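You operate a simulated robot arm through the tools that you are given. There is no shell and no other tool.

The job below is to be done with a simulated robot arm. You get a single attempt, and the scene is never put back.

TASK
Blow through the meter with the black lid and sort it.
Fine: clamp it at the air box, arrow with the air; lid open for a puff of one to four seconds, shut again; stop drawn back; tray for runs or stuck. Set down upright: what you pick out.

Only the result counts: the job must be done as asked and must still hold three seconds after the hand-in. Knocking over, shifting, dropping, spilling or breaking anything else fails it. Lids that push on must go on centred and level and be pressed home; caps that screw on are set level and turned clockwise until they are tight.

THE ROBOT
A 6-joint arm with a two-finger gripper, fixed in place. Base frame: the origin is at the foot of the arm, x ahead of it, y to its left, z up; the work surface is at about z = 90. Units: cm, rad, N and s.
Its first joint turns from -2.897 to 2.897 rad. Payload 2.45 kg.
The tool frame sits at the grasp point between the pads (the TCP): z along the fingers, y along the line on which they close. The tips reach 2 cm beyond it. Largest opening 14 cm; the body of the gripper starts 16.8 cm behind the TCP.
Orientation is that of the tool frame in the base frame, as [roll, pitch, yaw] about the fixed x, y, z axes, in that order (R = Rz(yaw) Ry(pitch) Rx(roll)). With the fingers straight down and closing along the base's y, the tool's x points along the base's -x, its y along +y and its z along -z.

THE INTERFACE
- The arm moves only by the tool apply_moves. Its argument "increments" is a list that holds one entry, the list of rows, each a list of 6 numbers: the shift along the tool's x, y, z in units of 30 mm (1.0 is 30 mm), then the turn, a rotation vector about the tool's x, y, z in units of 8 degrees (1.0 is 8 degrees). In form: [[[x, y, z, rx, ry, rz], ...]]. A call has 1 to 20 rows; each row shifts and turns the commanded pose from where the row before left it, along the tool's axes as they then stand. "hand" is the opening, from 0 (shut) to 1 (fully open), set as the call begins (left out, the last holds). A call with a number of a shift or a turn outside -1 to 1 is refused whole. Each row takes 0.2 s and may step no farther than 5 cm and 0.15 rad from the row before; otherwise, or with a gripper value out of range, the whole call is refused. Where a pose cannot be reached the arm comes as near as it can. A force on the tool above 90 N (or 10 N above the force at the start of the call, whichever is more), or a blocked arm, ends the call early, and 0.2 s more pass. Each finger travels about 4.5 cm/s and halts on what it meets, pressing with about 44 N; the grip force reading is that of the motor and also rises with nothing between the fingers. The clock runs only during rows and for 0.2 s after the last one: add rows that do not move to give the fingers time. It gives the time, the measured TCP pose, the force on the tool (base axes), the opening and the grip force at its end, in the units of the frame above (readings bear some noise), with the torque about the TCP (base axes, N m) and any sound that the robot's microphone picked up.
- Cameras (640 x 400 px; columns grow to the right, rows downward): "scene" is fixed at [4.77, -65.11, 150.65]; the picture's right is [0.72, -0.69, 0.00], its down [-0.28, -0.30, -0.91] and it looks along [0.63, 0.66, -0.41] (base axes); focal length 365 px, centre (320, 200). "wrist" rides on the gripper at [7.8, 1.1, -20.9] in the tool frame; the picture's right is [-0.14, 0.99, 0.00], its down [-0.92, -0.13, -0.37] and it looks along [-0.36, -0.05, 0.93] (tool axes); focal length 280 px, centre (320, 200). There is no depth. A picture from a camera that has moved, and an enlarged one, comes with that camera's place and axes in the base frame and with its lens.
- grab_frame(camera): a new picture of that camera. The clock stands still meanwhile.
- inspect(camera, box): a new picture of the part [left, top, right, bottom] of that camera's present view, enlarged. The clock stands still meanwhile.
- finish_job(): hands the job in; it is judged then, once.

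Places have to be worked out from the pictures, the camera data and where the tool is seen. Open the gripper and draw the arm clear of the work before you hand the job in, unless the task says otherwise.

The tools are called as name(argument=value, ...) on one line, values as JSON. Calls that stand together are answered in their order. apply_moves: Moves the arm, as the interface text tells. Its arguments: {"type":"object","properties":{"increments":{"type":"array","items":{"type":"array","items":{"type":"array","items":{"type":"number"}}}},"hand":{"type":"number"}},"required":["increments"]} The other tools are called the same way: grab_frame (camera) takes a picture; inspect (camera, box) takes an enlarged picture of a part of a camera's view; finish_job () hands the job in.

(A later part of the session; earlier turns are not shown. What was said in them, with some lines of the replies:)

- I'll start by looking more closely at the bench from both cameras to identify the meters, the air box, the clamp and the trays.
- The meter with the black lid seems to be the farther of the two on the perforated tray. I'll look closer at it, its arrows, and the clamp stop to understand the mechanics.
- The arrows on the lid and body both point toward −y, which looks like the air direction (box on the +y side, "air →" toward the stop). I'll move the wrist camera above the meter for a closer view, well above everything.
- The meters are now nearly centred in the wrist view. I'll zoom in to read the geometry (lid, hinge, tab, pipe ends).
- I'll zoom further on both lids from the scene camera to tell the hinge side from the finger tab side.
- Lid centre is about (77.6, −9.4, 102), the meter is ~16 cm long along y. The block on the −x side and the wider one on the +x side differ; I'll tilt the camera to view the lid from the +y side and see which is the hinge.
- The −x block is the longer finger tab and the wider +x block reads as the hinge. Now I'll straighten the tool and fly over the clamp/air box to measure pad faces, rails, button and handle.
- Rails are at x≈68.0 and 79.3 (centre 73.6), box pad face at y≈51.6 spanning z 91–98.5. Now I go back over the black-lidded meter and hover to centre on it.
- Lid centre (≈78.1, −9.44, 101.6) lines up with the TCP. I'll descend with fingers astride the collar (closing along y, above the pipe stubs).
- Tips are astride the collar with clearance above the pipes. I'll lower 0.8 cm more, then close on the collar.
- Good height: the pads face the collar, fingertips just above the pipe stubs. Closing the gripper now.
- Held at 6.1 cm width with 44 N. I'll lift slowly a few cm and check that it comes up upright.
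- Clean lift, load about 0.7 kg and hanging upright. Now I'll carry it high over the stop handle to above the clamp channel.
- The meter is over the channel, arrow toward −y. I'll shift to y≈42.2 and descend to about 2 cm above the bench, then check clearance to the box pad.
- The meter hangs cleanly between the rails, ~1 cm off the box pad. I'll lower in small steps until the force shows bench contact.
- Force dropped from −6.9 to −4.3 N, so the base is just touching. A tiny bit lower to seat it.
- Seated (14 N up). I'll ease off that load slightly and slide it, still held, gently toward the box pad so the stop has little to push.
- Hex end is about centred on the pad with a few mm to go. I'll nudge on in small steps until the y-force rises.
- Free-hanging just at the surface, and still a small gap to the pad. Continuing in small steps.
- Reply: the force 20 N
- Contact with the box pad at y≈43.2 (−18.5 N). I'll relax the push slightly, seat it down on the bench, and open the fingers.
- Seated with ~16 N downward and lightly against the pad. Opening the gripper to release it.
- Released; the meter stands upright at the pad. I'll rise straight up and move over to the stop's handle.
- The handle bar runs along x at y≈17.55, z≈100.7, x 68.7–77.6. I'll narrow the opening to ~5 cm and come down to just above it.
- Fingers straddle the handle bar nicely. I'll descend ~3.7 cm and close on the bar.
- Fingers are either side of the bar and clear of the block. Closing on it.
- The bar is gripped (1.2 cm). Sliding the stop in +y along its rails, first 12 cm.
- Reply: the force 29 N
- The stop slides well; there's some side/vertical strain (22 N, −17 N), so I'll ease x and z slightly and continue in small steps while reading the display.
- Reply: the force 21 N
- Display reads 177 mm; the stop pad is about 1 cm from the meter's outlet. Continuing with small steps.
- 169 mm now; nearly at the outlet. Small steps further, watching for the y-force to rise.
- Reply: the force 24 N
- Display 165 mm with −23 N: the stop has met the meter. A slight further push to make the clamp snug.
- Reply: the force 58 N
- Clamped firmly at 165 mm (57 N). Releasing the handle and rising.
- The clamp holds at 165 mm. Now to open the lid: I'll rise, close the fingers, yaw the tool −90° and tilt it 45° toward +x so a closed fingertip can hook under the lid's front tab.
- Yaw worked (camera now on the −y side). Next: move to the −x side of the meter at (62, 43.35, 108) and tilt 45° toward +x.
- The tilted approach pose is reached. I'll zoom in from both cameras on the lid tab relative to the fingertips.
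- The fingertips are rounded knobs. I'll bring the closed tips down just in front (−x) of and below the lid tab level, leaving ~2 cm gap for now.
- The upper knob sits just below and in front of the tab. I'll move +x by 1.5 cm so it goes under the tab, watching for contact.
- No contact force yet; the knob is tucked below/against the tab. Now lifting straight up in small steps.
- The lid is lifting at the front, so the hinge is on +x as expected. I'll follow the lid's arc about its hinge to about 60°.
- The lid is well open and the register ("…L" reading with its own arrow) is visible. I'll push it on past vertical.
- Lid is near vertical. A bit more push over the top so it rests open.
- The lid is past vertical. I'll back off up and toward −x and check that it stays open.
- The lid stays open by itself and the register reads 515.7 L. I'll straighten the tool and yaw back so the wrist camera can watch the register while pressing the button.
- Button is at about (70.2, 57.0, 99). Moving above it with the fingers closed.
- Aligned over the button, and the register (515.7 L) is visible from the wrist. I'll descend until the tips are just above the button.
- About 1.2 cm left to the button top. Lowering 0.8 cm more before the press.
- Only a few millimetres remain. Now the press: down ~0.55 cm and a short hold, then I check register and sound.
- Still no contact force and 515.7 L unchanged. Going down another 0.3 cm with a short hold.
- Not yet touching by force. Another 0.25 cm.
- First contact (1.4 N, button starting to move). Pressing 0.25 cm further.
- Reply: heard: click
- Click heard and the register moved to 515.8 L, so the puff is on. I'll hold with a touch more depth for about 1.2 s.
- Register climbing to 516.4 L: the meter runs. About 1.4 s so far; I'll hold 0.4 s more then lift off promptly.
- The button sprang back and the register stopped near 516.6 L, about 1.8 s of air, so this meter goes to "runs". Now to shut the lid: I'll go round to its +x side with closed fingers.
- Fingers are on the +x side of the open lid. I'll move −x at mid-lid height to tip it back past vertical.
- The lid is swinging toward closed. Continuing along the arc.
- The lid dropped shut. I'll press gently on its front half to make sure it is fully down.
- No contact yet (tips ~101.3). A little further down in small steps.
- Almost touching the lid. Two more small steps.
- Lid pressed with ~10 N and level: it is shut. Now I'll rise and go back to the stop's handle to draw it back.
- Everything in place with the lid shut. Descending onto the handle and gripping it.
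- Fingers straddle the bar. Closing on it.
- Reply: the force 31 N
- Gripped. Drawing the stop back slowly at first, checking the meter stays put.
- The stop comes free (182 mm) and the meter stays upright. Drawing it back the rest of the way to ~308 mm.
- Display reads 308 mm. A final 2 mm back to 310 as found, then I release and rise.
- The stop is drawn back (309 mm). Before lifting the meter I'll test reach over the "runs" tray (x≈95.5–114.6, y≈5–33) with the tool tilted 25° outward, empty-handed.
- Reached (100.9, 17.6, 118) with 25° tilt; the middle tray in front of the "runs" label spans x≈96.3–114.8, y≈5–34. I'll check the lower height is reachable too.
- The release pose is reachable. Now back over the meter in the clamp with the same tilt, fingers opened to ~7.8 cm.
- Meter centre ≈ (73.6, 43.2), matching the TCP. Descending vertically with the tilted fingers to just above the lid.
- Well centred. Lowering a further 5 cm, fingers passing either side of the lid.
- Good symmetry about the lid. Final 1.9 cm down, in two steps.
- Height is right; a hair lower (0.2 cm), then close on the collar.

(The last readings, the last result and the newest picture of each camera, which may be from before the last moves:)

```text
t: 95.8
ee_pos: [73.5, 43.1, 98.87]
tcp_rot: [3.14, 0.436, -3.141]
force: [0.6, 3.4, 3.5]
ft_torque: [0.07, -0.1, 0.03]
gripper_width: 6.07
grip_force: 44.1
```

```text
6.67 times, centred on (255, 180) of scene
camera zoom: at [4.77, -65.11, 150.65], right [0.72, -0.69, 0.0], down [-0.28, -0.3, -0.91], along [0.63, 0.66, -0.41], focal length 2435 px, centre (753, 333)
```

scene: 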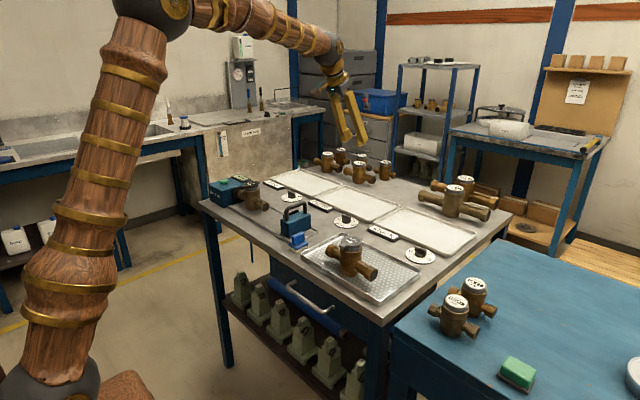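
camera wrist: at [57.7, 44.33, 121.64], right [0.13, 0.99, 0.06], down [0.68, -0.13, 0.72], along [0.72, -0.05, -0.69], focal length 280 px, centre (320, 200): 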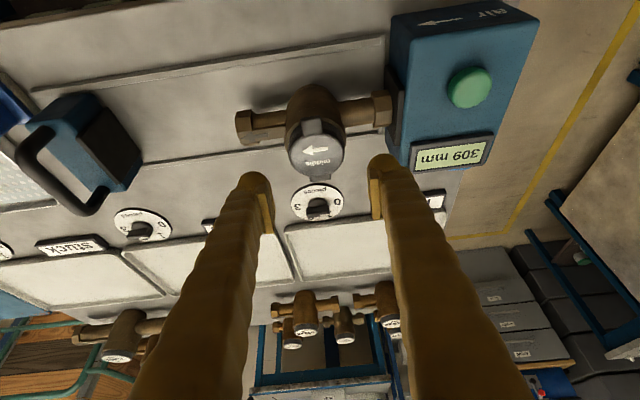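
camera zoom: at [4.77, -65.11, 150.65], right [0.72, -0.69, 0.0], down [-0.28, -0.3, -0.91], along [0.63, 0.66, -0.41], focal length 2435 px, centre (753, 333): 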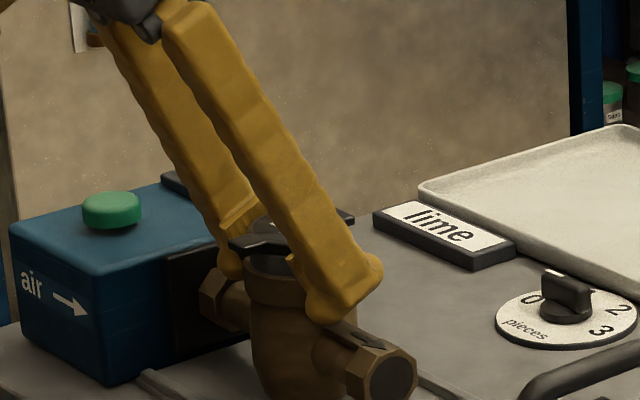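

Held at 6.07 cm. Lifting gently with a slight move away from the box pad.

apply_moves(increments=[[[-0.04, -0.07, -0.09, 0, 0, 0], [-0.127, -0.1, -0.272, 0, 0, 0], [-0.2, -0.05, -0.45, 0, 0, 0], [-0.3, 0, -0.65, 0, 0, 0], [0, 0, 0, 0, 0, 0]]])

inspect(camera="scene", box=[215, 140, 295, 210])

grab_frame(camera="wrist")

```text
t: 97.0
ee_pos: [73.45, 42.61, 103.72]
tcp_rot: [-3.141, 0.437, 3.141]
force: [-0.2, -0.2, -6.1]
ft_torque: [0.01, 0.04, 0.02]
gripper_width: 6.07
grip_force: 43.8
```

```text
5.71 times, centred on (255, 175) of scene
camera zoom: at [4.77, -65.11, 150.65], right [0.72, -0.69, 0.0], down [-0.28, -0.3, -0.91], along [0.63, 0.66, -0.41], focal length 2087 px, centre (691, 343)
```

zoom: 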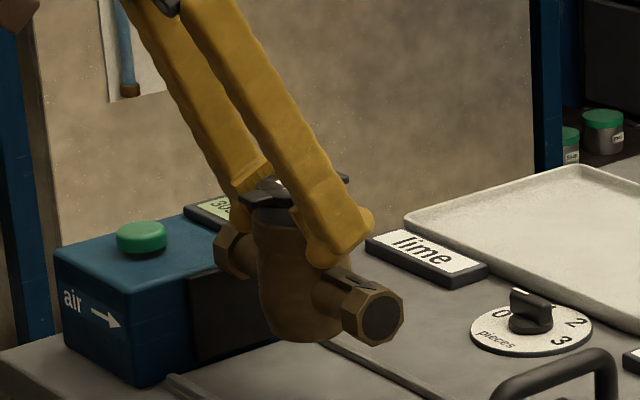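

```text
taken
camera wrist: at [57.64, 43.65, 119.21], right [0.13, 0.99, 0.06], down [0.68, -0.13, 0.72], along [0.72, -0.05, -0.69], focal length 280 px, centre (320, 200)
```

wrist: 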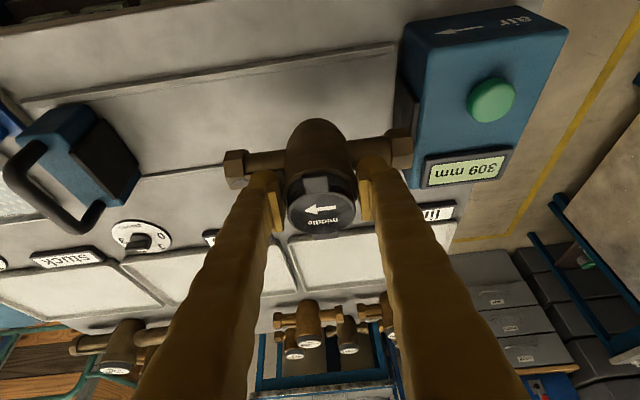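

The meter hangs upright in the tilted grip (6 N). Raising 10 cm, then traversing to above the middle "runs" tray.

apply_moves(increments=[[[-0.25, 0, -0.55, 0, 0, 0], [-0.35, 0, -0.755, 0, 0, 0], [-0.35, 0, -0.755, 0, 0, 0], [-0.35, 0, -0.755, 0, 0, 0], [-0.1, -0.1, -0.2, 0, 0, 0], [-0.4, -0.4, 0.18, 0, 0, 0], [-0.72, -0.68, 0.336, 0, 0, 0], [-0.72, -0.68, 0.336, 0, 0, 0], [-0.72, -0.68, 0.336, 0, 0, 0], [-0.72, -0.68, 0.336, 0, 0, 0], [-0.72, -0.68, 0.336, 0, 0, 0], [-0.72, -0.68, 0.336, 0, 0, 0], [-0.72, -0.68, 0.336, 0, 0, 0], [-0.72, -0.68, 0.336, 0, 0, 0], [-0.72, -0.68, 0.336, 0, 0, 0], [-0.72, -0.68, 0.336, 0, 0, 0], [-0.7, -0.68, 0.32, 0, 0, 0], [-0.3, -0.22, 0.14, 0, 0, 0], [0, 0, 0, 0, 0, 0]]])

grab_frame(camera="wrist")

inspect(camera="scene", box=[280, 100, 420, 230])

```text
t: 101.0
ee_pos: [101.83, 17.86, 113.73]
tcp_rot: [3.139, 0.436, 3.14]
force: [-0.5, 0.0, -6.4]
ft_torque: [0.01, 0.04, 0.03]
gripper_width: 6.04
grip_force: 43.8
```

```text
taken
camera wrist: at [86.03, 18.92, 129.22], right [0.13, 0.99, 0.06], down [0.68, -0.13, 0.72], along [0.72, -0.05, -0.69], focal length 280 px, centre (320, 200)
```

wrist: 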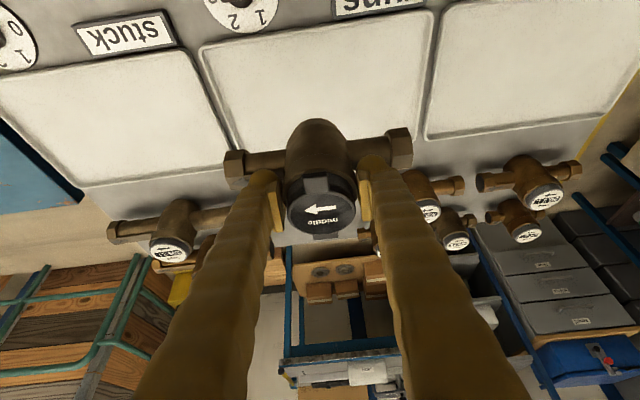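

```text
3.08 times, centred on (350, 165) of scene
camera zoom: at [4.77, -65.11, 150.65], right [0.72, -0.69, 0.0], down [-0.28, -0.3, -0.91], along [0.63, 0.66, -0.41], focal length 1124 px, centre (228, 308)
```

zoom: 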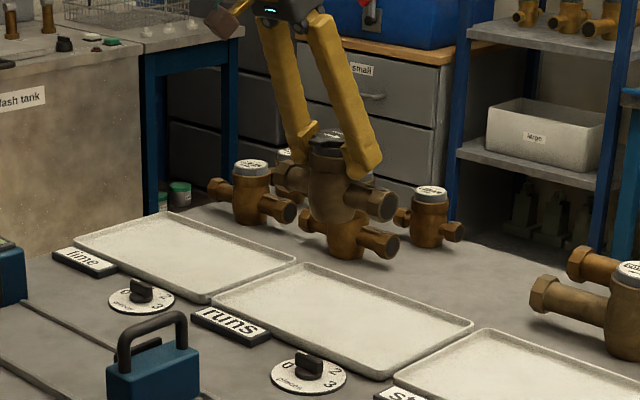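

Over the middle tray at (101.8, 17.9), upright. Lowering to about 2 cm above the tray floor.

apply_moves(increments=[[[0.3, 0, 0.65, 0, 0, 0], [0.36, 0, 0.77, 0, 0, 0], [0.36, 0, 0.77, 0, 0, 0], [0.36, 0, 0.77, 0, 0, 0], [0.28, 0, 0.6, 0, 0, 0], [0, 0, 0, 0, 0, 0]]])

inspect(camera="scene", box=[300, 120, 420, 230])

grab_frame(camera="wrist")

```text
t: 102.4
ee_pos: [102.05, 17.89, 101.65]
tcp_rot: [-3.141, 0.437, 3.141]
force: [-0.2, 0.4, -5.9]
ft_torque: [-0.01, 0.03, 0.04]
gripper_width: 6.09
grip_force: 44.2
```

```text
3.64 times, centred on (360, 175) of scene
camera zoom: at [4.77, -65.11, 150.65], right [0.72, -0.69, 0.0], down [-0.28, -0.3, -0.91], along [0.63, 0.66, -0.41], focal length 1328 px, centre (174, 291)
```

zoom: 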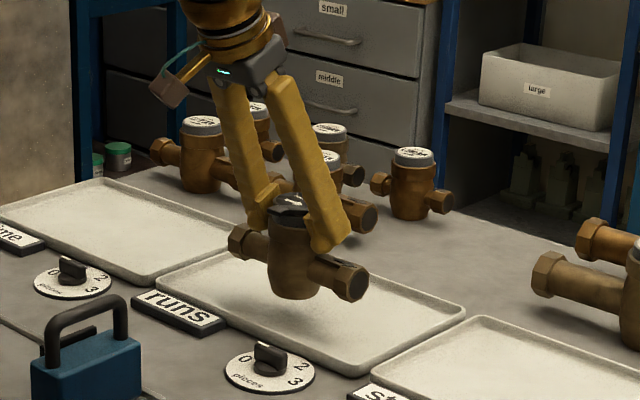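

```text
taken
camera wrist: at [86.18, 18.95, 117.28], right [0.13, 0.99, 0.06], down [0.68, -0.13, 0.72], along [0.72, -0.05, -0.69], focal length 280 px, centre (320, 200)
```

wrist: 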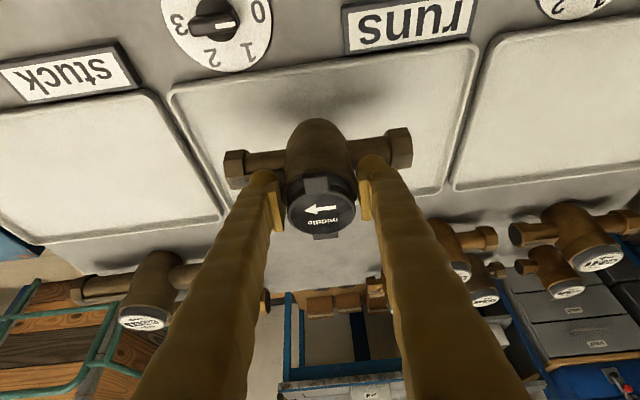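

Within the "runs" tray, still ~2 cm high. Lowering in small steps until the force shows contact.

apply_moves(increments=[[[0.085, 0, 0.18, 0, 0, 0], [0.085, 0, 0.18, 0, 0, 0], [0.056, 0, 0.12, 0, 0, 0]]])

```text
t: 103.2
ee_pos: [101.86, 17.87, 100.18]
tcp_rot: [-3.141, 0.436, -3.141]
force: [-0.2, -0.4, -7.2]
ft_torque: [-0.03, 0.04, -0.01]
gripper_width: 6.08
grip_force: 43.7
```

apply_moves(increments=[[[0.028, 0, 0.06, 0, 0, 0], [0.028, 0, 0.06, 0, 0, 0]]])

```text
t: 103.8
ee_pos: [101.79, 17.84, 99.8]
tcp_rot: [-3.14, 0.435, -3.14]
force: [0.6, 0.2, -7.0]
ft_torque: [0.02, 0.02, 0.01]
gripper_width: 6.06
grip_force: 43.8
```

Still free-hanging (−7 N). Continuing down in 0.2 cm steps.

apply_moves(increments=[[[0.028, 0, 0.06, 0, 0, 0], [0, 0, 0, 0, 0, 0]]])

inspect(camera="scene", box=[330, 150, 410, 220])

```text
t: 104.4
ee_pos: [101.73, 17.88, 99.59]
tcp_rot: [3.141, 0.436, 3.141]
force: [1.0, -0.4, -7.7]
ft_torque: [-0.02, 0.04, 0.01]
gripper_width: 6.07
grip_force: 43.7
```

```text
5.71 times, centred on (370, 185) of scene
camera zoom: at [4.77, -65.11, 150.65], right [0.72, -0.69, 0.0], down [-0.28, -0.3, -0.91], along [0.63, 0.66, -0.41], focal length 2087 px, centre (34, 286)
```

zoom: 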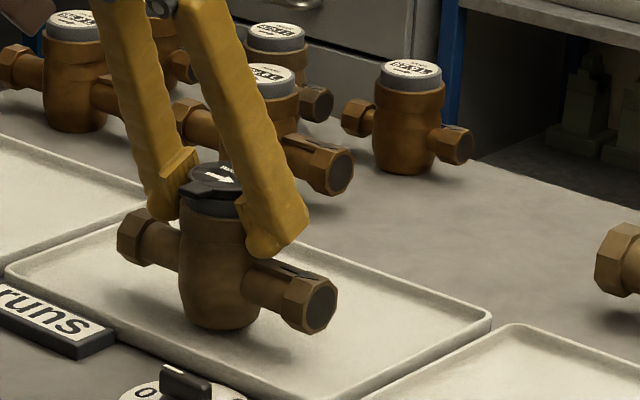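

Very close to the floor now, and upright. More small steps.

apply_moves(increments=[[[0.02, 0, 0.045, 0, 0, 0], [0, 0, 0, 0, 0, 0]]])

```text
t: 105.0
ee_pos: [101.83, 17.9, 99.51]
tcp_rot: [3.141, 0.436, 3.141]
force: [-0.6, -0.4, -6.7]
ft_torque: [0.03, 0.04, 0.03]
gripper_width: 6.07
grip_force: 43.7
```

apply_moves(increments=[[[0.02, 0, 0.045, 0, 0, 0], [0, 0, 0, 0, 0, 0]]])

```text
t: 105.6
ee_pos: [101.87, 17.82, 99.28]
tcp_rot: [3.141, 0.437, -3.141]
force: [-0.6, -0.3, -7.3]
ft_torque: [-0.01, 0.05, -0.03]
gripper_width: 6.05
grip_force: 44.5
```

apply_moves(increments=[[[0.02, 0, 0.045, 0, 0, 0], [0, 0, 0, 0, 0, 0]]])

```text
t: 106.2
ee_pos: [101.74, 17.98, 99.27]
tcp_rot: [3.141, 0.438, 3.141]
force: [0.6, 0.1, -7.3]
ft_torque: [-0.03, -0.01, -0.01]
gripper_width: 6.05
grip_force: 43.7
```

Still hanging free. Continuing in 0.15 cm steps.

apply_moves(increments=[[[0.02, 0, 0.045, 0, 0, 0], [0, 0, 0, 0, 0, 0]]])

inspect(camera="scene", box=[330, 150, 410, 220])

```text
t: 106.8
ee_pos: [101.79, 18.05, 99.11]
tcp_rot: [3.141, 0.437, -3.141]
force: [0.5, 0.3, -6.3]
ft_torque: [-0.02, 0.03, -0.02]
gripper_width: 6.06
grip_force: 44.5
```

```text
5.71 times, centred on (370, 185) of scene
camera zoom: at [4.77, -65.11, 150.65], right [0.72, -0.69, 0.0], down [-0.28, -0.3, -0.91], along [0.63, 0.66, -0.41], focal length 2087 px, centre (34, 286)
```

zoom: 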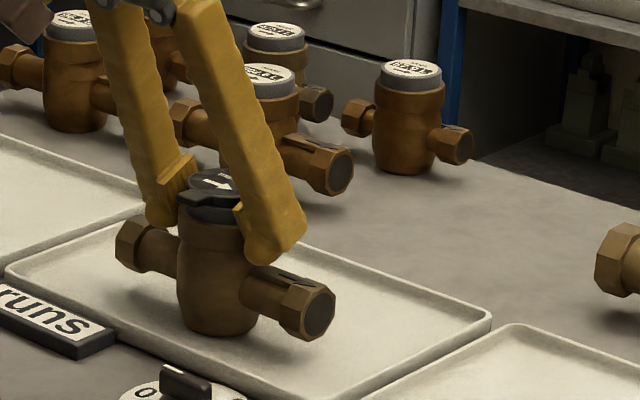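

Contact shadow is tight under the base. One more small step.

apply_moves(increments=[[[0.02, 0, 0.04, 0, 0, 0], [0, 0, 0, 0, 0, 0]]])

```text
t: 107.4
ee_pos: [101.88, 17.91, 99.03]
tcp_rot: [-3.141, 0.437, -3.142]
force: [0.8, -0.2, -7.0]
ft_torque: [0.02, 0.0, -0.01]
gripper_width: 6.03
grip_force: 44.1
```

apply_moves(increments=[[[0.02, 0, 0.04, 0, 0, 0], [0, 0, 0, 0, 0, 0]]])

```text
t: 108.0
ee_pos: [101.87, 17.97, 98.95]
tcp_rot: [-3.141, 0.438, -3.141]
force: [-2.1, -2.1, 4.4]
ft_torque: [-0.39, 0.18, -0.05]
gripper_width: 6.07
grip_force: 43.6
```

Contact (force now +4 N). A touch more to seat, then check.

apply_moves(increments=[[[0.009, 0, 0.02, 0, 0, 0], [0, 0, 0, 0, 0, 0]]])

inspect(camera="scene", box=[330, 150, 410, 220])

```text
t: 108.6
ee_pos: [101.88, 17.98, 98.85]
tcp_rot: [3.14, 0.438, 3.142]
force: [-5.6, 0.4, 17.2]
ft_torque: [-0.14, 0.5, -0.03]
gripper_width: 6.07
grip_force: 44.1
```

```text
5.71 times, centred on (370, 185) of scene
camera zoom: at [4.77, -65.11, 150.65], right [0.72, -0.69, 0.0], down [-0.28, -0.3, -0.91], along [0.63, 0.66, -0.41], focal length 2087 px, centre (34, 286)
```

zoom: 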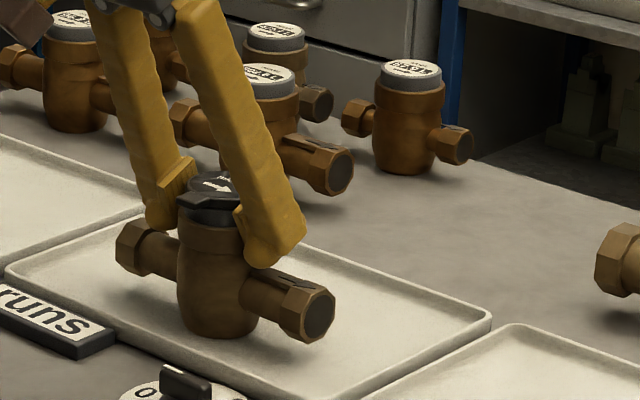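

Seated firmly in the tray (17 N). Opening the fingers.

apply_moves(increments=[[[0, 0, 0, 0, 0, 0], [0, 0, 0, 0, 0, 0], [0, 0, 0, 0, 0, 0]]], hand=0.56)

inspect(camera="scene", box=[330, 150, 410, 220])

inspect(camera="wrist", box=[200, 80, 440, 250])

```text
t: 109.4
ee_pos: [101.87, 18.01, 98.8]
tcp_rot: [3.141, 0.435, 3.141]
force: [-0.2, -0.8, 0.2]
ft_torque: [0.03, -0.02, -0.01]
gripper_width: 7.87
grip_force: 0.1
```

```text
5.71 times, centred on (370, 185) of scene
camera zoom: at [4.77, -65.11, 150.65], right [0.72, -0.69, 0.0], down [-0.28, -0.3, -0.91], along [0.63, 0.66, -0.41], focal length 2087 px, centre (34, 286)
```

zoom: 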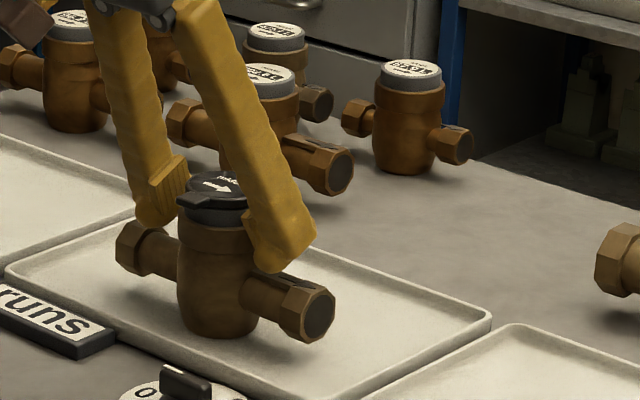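

```text
2.35 times, centred on (320, 165) of wrist
camera zoom: at [86.05, 19.03, 114.32], right [0.13, 0.99, 0.06], down [0.68, -0.13, 0.72], along [0.72, -0.05, -0.69], focal length 660 px, centre (320, 282)
```

zoom: 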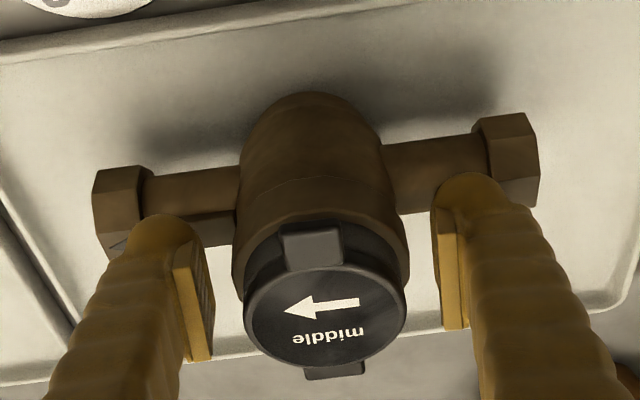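

The meter stands upright in the "runs" tray. Withdrawing the fingers straight up.

apply_moves(increments=[[[-0.1, 0, -0.22, 0, 0, 0], [-0.2, 0, -0.43, 0, 0, 0], [-0.35, 0, -0.755, 0, 0, 0], [-0.35, 0, -0.755, 0, 0, 0], [-0.35, 0, -0.755, 0, 0, 0], [-0.35, 0, -0.755, 0, 0, 0], [-0.35, 0, -0.755, 0, 0, 0], [-0.35, 0, -0.755, 0, 0, 0]]])

inspect(camera="scene", box=[330, 150, 410, 220])

grab_frame(camera="wrist")

```text
t: 111.2
ee_pos: [101.89, 17.94, 115.91]
tcp_rot: [3.141, 0.437, 3.139]
force: [0.6, -0.5, -0.7]
ft_torque: [-0.02, 0.0, 0.01]
gripper_width: 7.83
grip_force: 0.1
```

```text
5.71 times, centred on (370, 185) of scene
camera zoom: at [4.77, -65.11, 150.65], right [0.72, -0.69, 0.0], down [-0.28, -0.3, -0.91], along [0.63, 0.66, -0.41], focal length 2087 px, centre (34, 286)
```

zoom: 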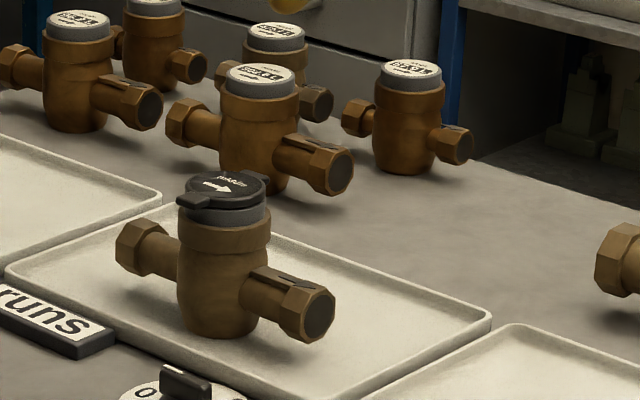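

```text
taken
camera wrist: at [86.15, 18.93, 131.46], right [0.13, 0.99, 0.06], down [0.68, -0.13, 0.72], along [0.72, -0.05, -0.69], focal length 280 px, centre (320, 200)
```

wrist: 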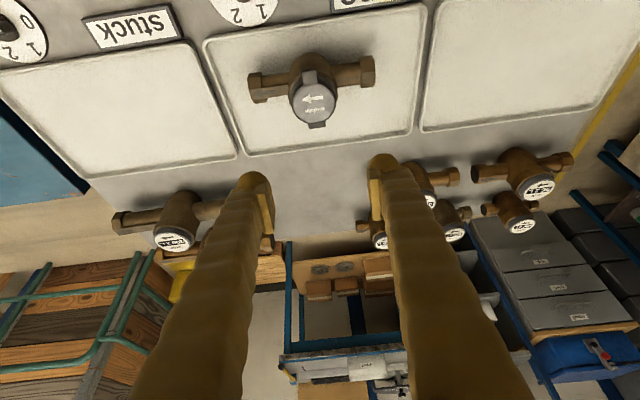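

The meter stands squarely in the "runs" tray. I'll zoom on its lid and on the whole bench to verify lid, stop and the other items.

inspect(camera="scene", box=[345, 165, 385, 195])

inspect(camera="wrist", box=[230, 40, 400, 150])

grab_frame(camera="scene")

```text
13.33 times, centred on (365, 180) of scene
camera zoom: at [4.77, -65.11, 150.65], right [0.72, -0.69, 0.0], down [-0.28, -0.3, -0.91], along [0.63, 0.66, -0.41], focal length 4870 px, centre (-280, 467)
```

zoom: 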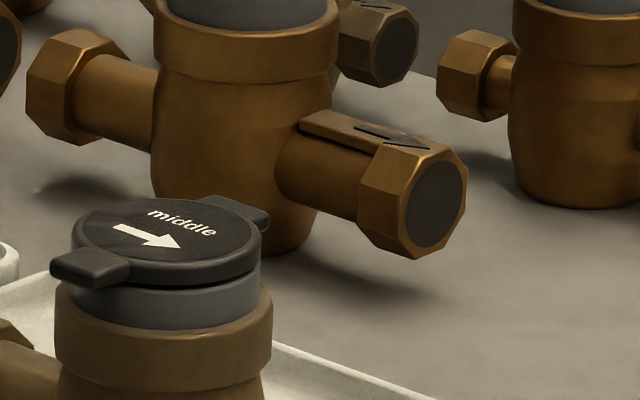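

```text
3.64 times, centred on (315, 95) of wrist
camera zoom: at [86.15, 18.93, 131.46], right [0.13, 0.99, 0.06], down [0.68, -0.13, 0.72], along [0.72, -0.05, -0.69], focal length 1020 px, centre (338, 582)
```

zoom: 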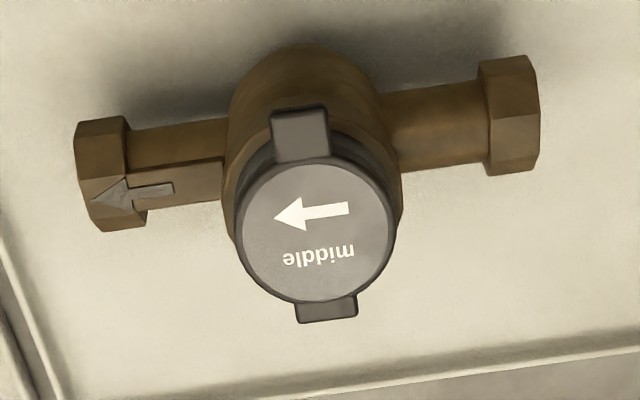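

```text
taken
```

scene: 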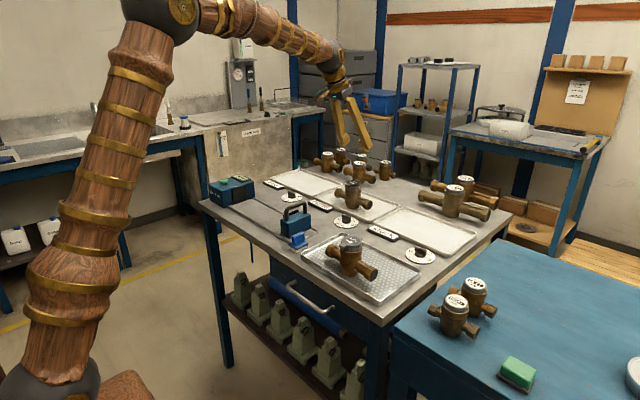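

Lid shut, meter in "runs", stop drawn back, other items unmoved. I'll raise and retract the arm clear with the gripper open.

apply_moves(increments=[[[-0.35, 0, -0.755, 0, 0, 0], [-0.35, 0, -0.755, 0, 0, 0], [-0.35, 0, -0.755, 0, 0, 0], [-0.35, 0, -0.755, 0, 0, 0], [0.7, 0.2, -0.33, 0, 0.78, 0], [0.7, 0.2, -0.2, 0, 0.78, 0], [0.8, 0.2, -0.1, 0, 0.78, 0], [0.8, 0.2, 0, 0, 0.785, 0], [0.9, 0.2, 0, 0, 0, 0], [0.9, 0.2, 0, 0, 0, 0], [0.9, 0.2, 0, 0, 0, 0], [0.9, 0.2, 0, 0, 0, 0], [0.9, 0.2, 0, 0, 0, 0], [0, 0, 0, 0, 0, 0]]], hand=1)

grab_frame(camera="scene")

grab_frame(camera="wrist")

```text
t: 114.2
ee_pos: [79.01, 23.34, 125.19]
tcp_rot: [3.141, 0.001, -3.141]
force: [0.0, -0.1, 0.1]
ft_torque: [0.02, -0.04, -0.02]
gripper_width: 14.02
grip_force: 0.0
```

```text
taken
```

scene: 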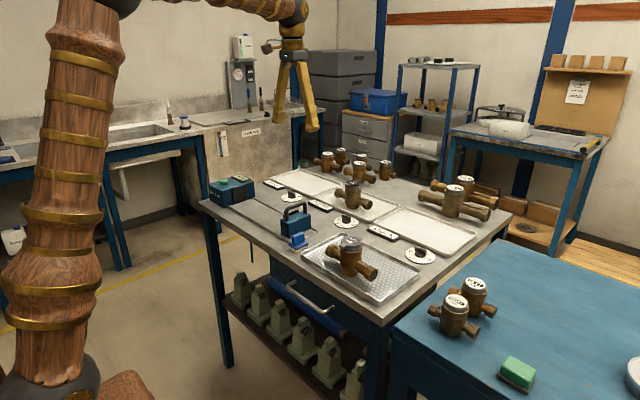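

```text
taken
camera wrist: at [71.26, 24.48, 145.97], right [0.14, 0.99, 0.0], down [0.92, -0.13, 0.37], along [0.37, -0.05, -0.93], focal length 280 px, centre (320, 200)
```

wrist: 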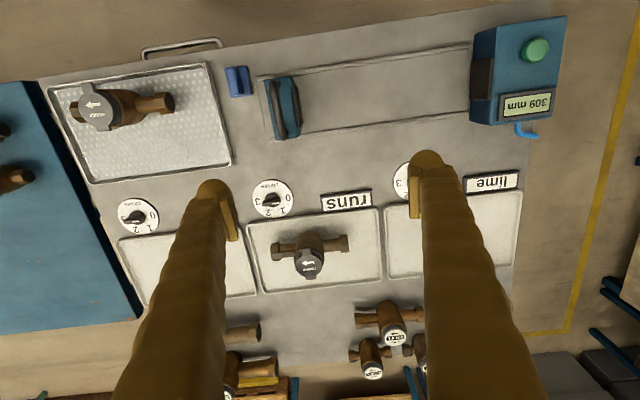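

Final check: the black-lidded meter stands upright with its lid shut in the "runs" tray. The stop is drawn back (309 mm), everything else is where it was, and the arm is clear with the gripper open. Handing in.

finish_job()

```text
The job is handed in.
```

I blew through the meter with the black lid. It runs, and it now stands upright with its lid shut in the "runs" tray.

- **Clamping:** I clamped it at the air box with the arrow pointing with the air. The display read 165 mm.
- **Puff:** With the lid open, I held the air on for about 2 seconds. The register climbed from 515.7 to 516.6 L, so the meter runs.
- **Finishing up:** I shut the lid, pressed it down, and drew the stop back. It sits at 309 mm; it was at 310 mm at the start.

The last pictures showed nothing else knocked over or moved. I left the "pieces" dials as they were because the task didn't mention them. The arm is clear of the work and the gripper is open.
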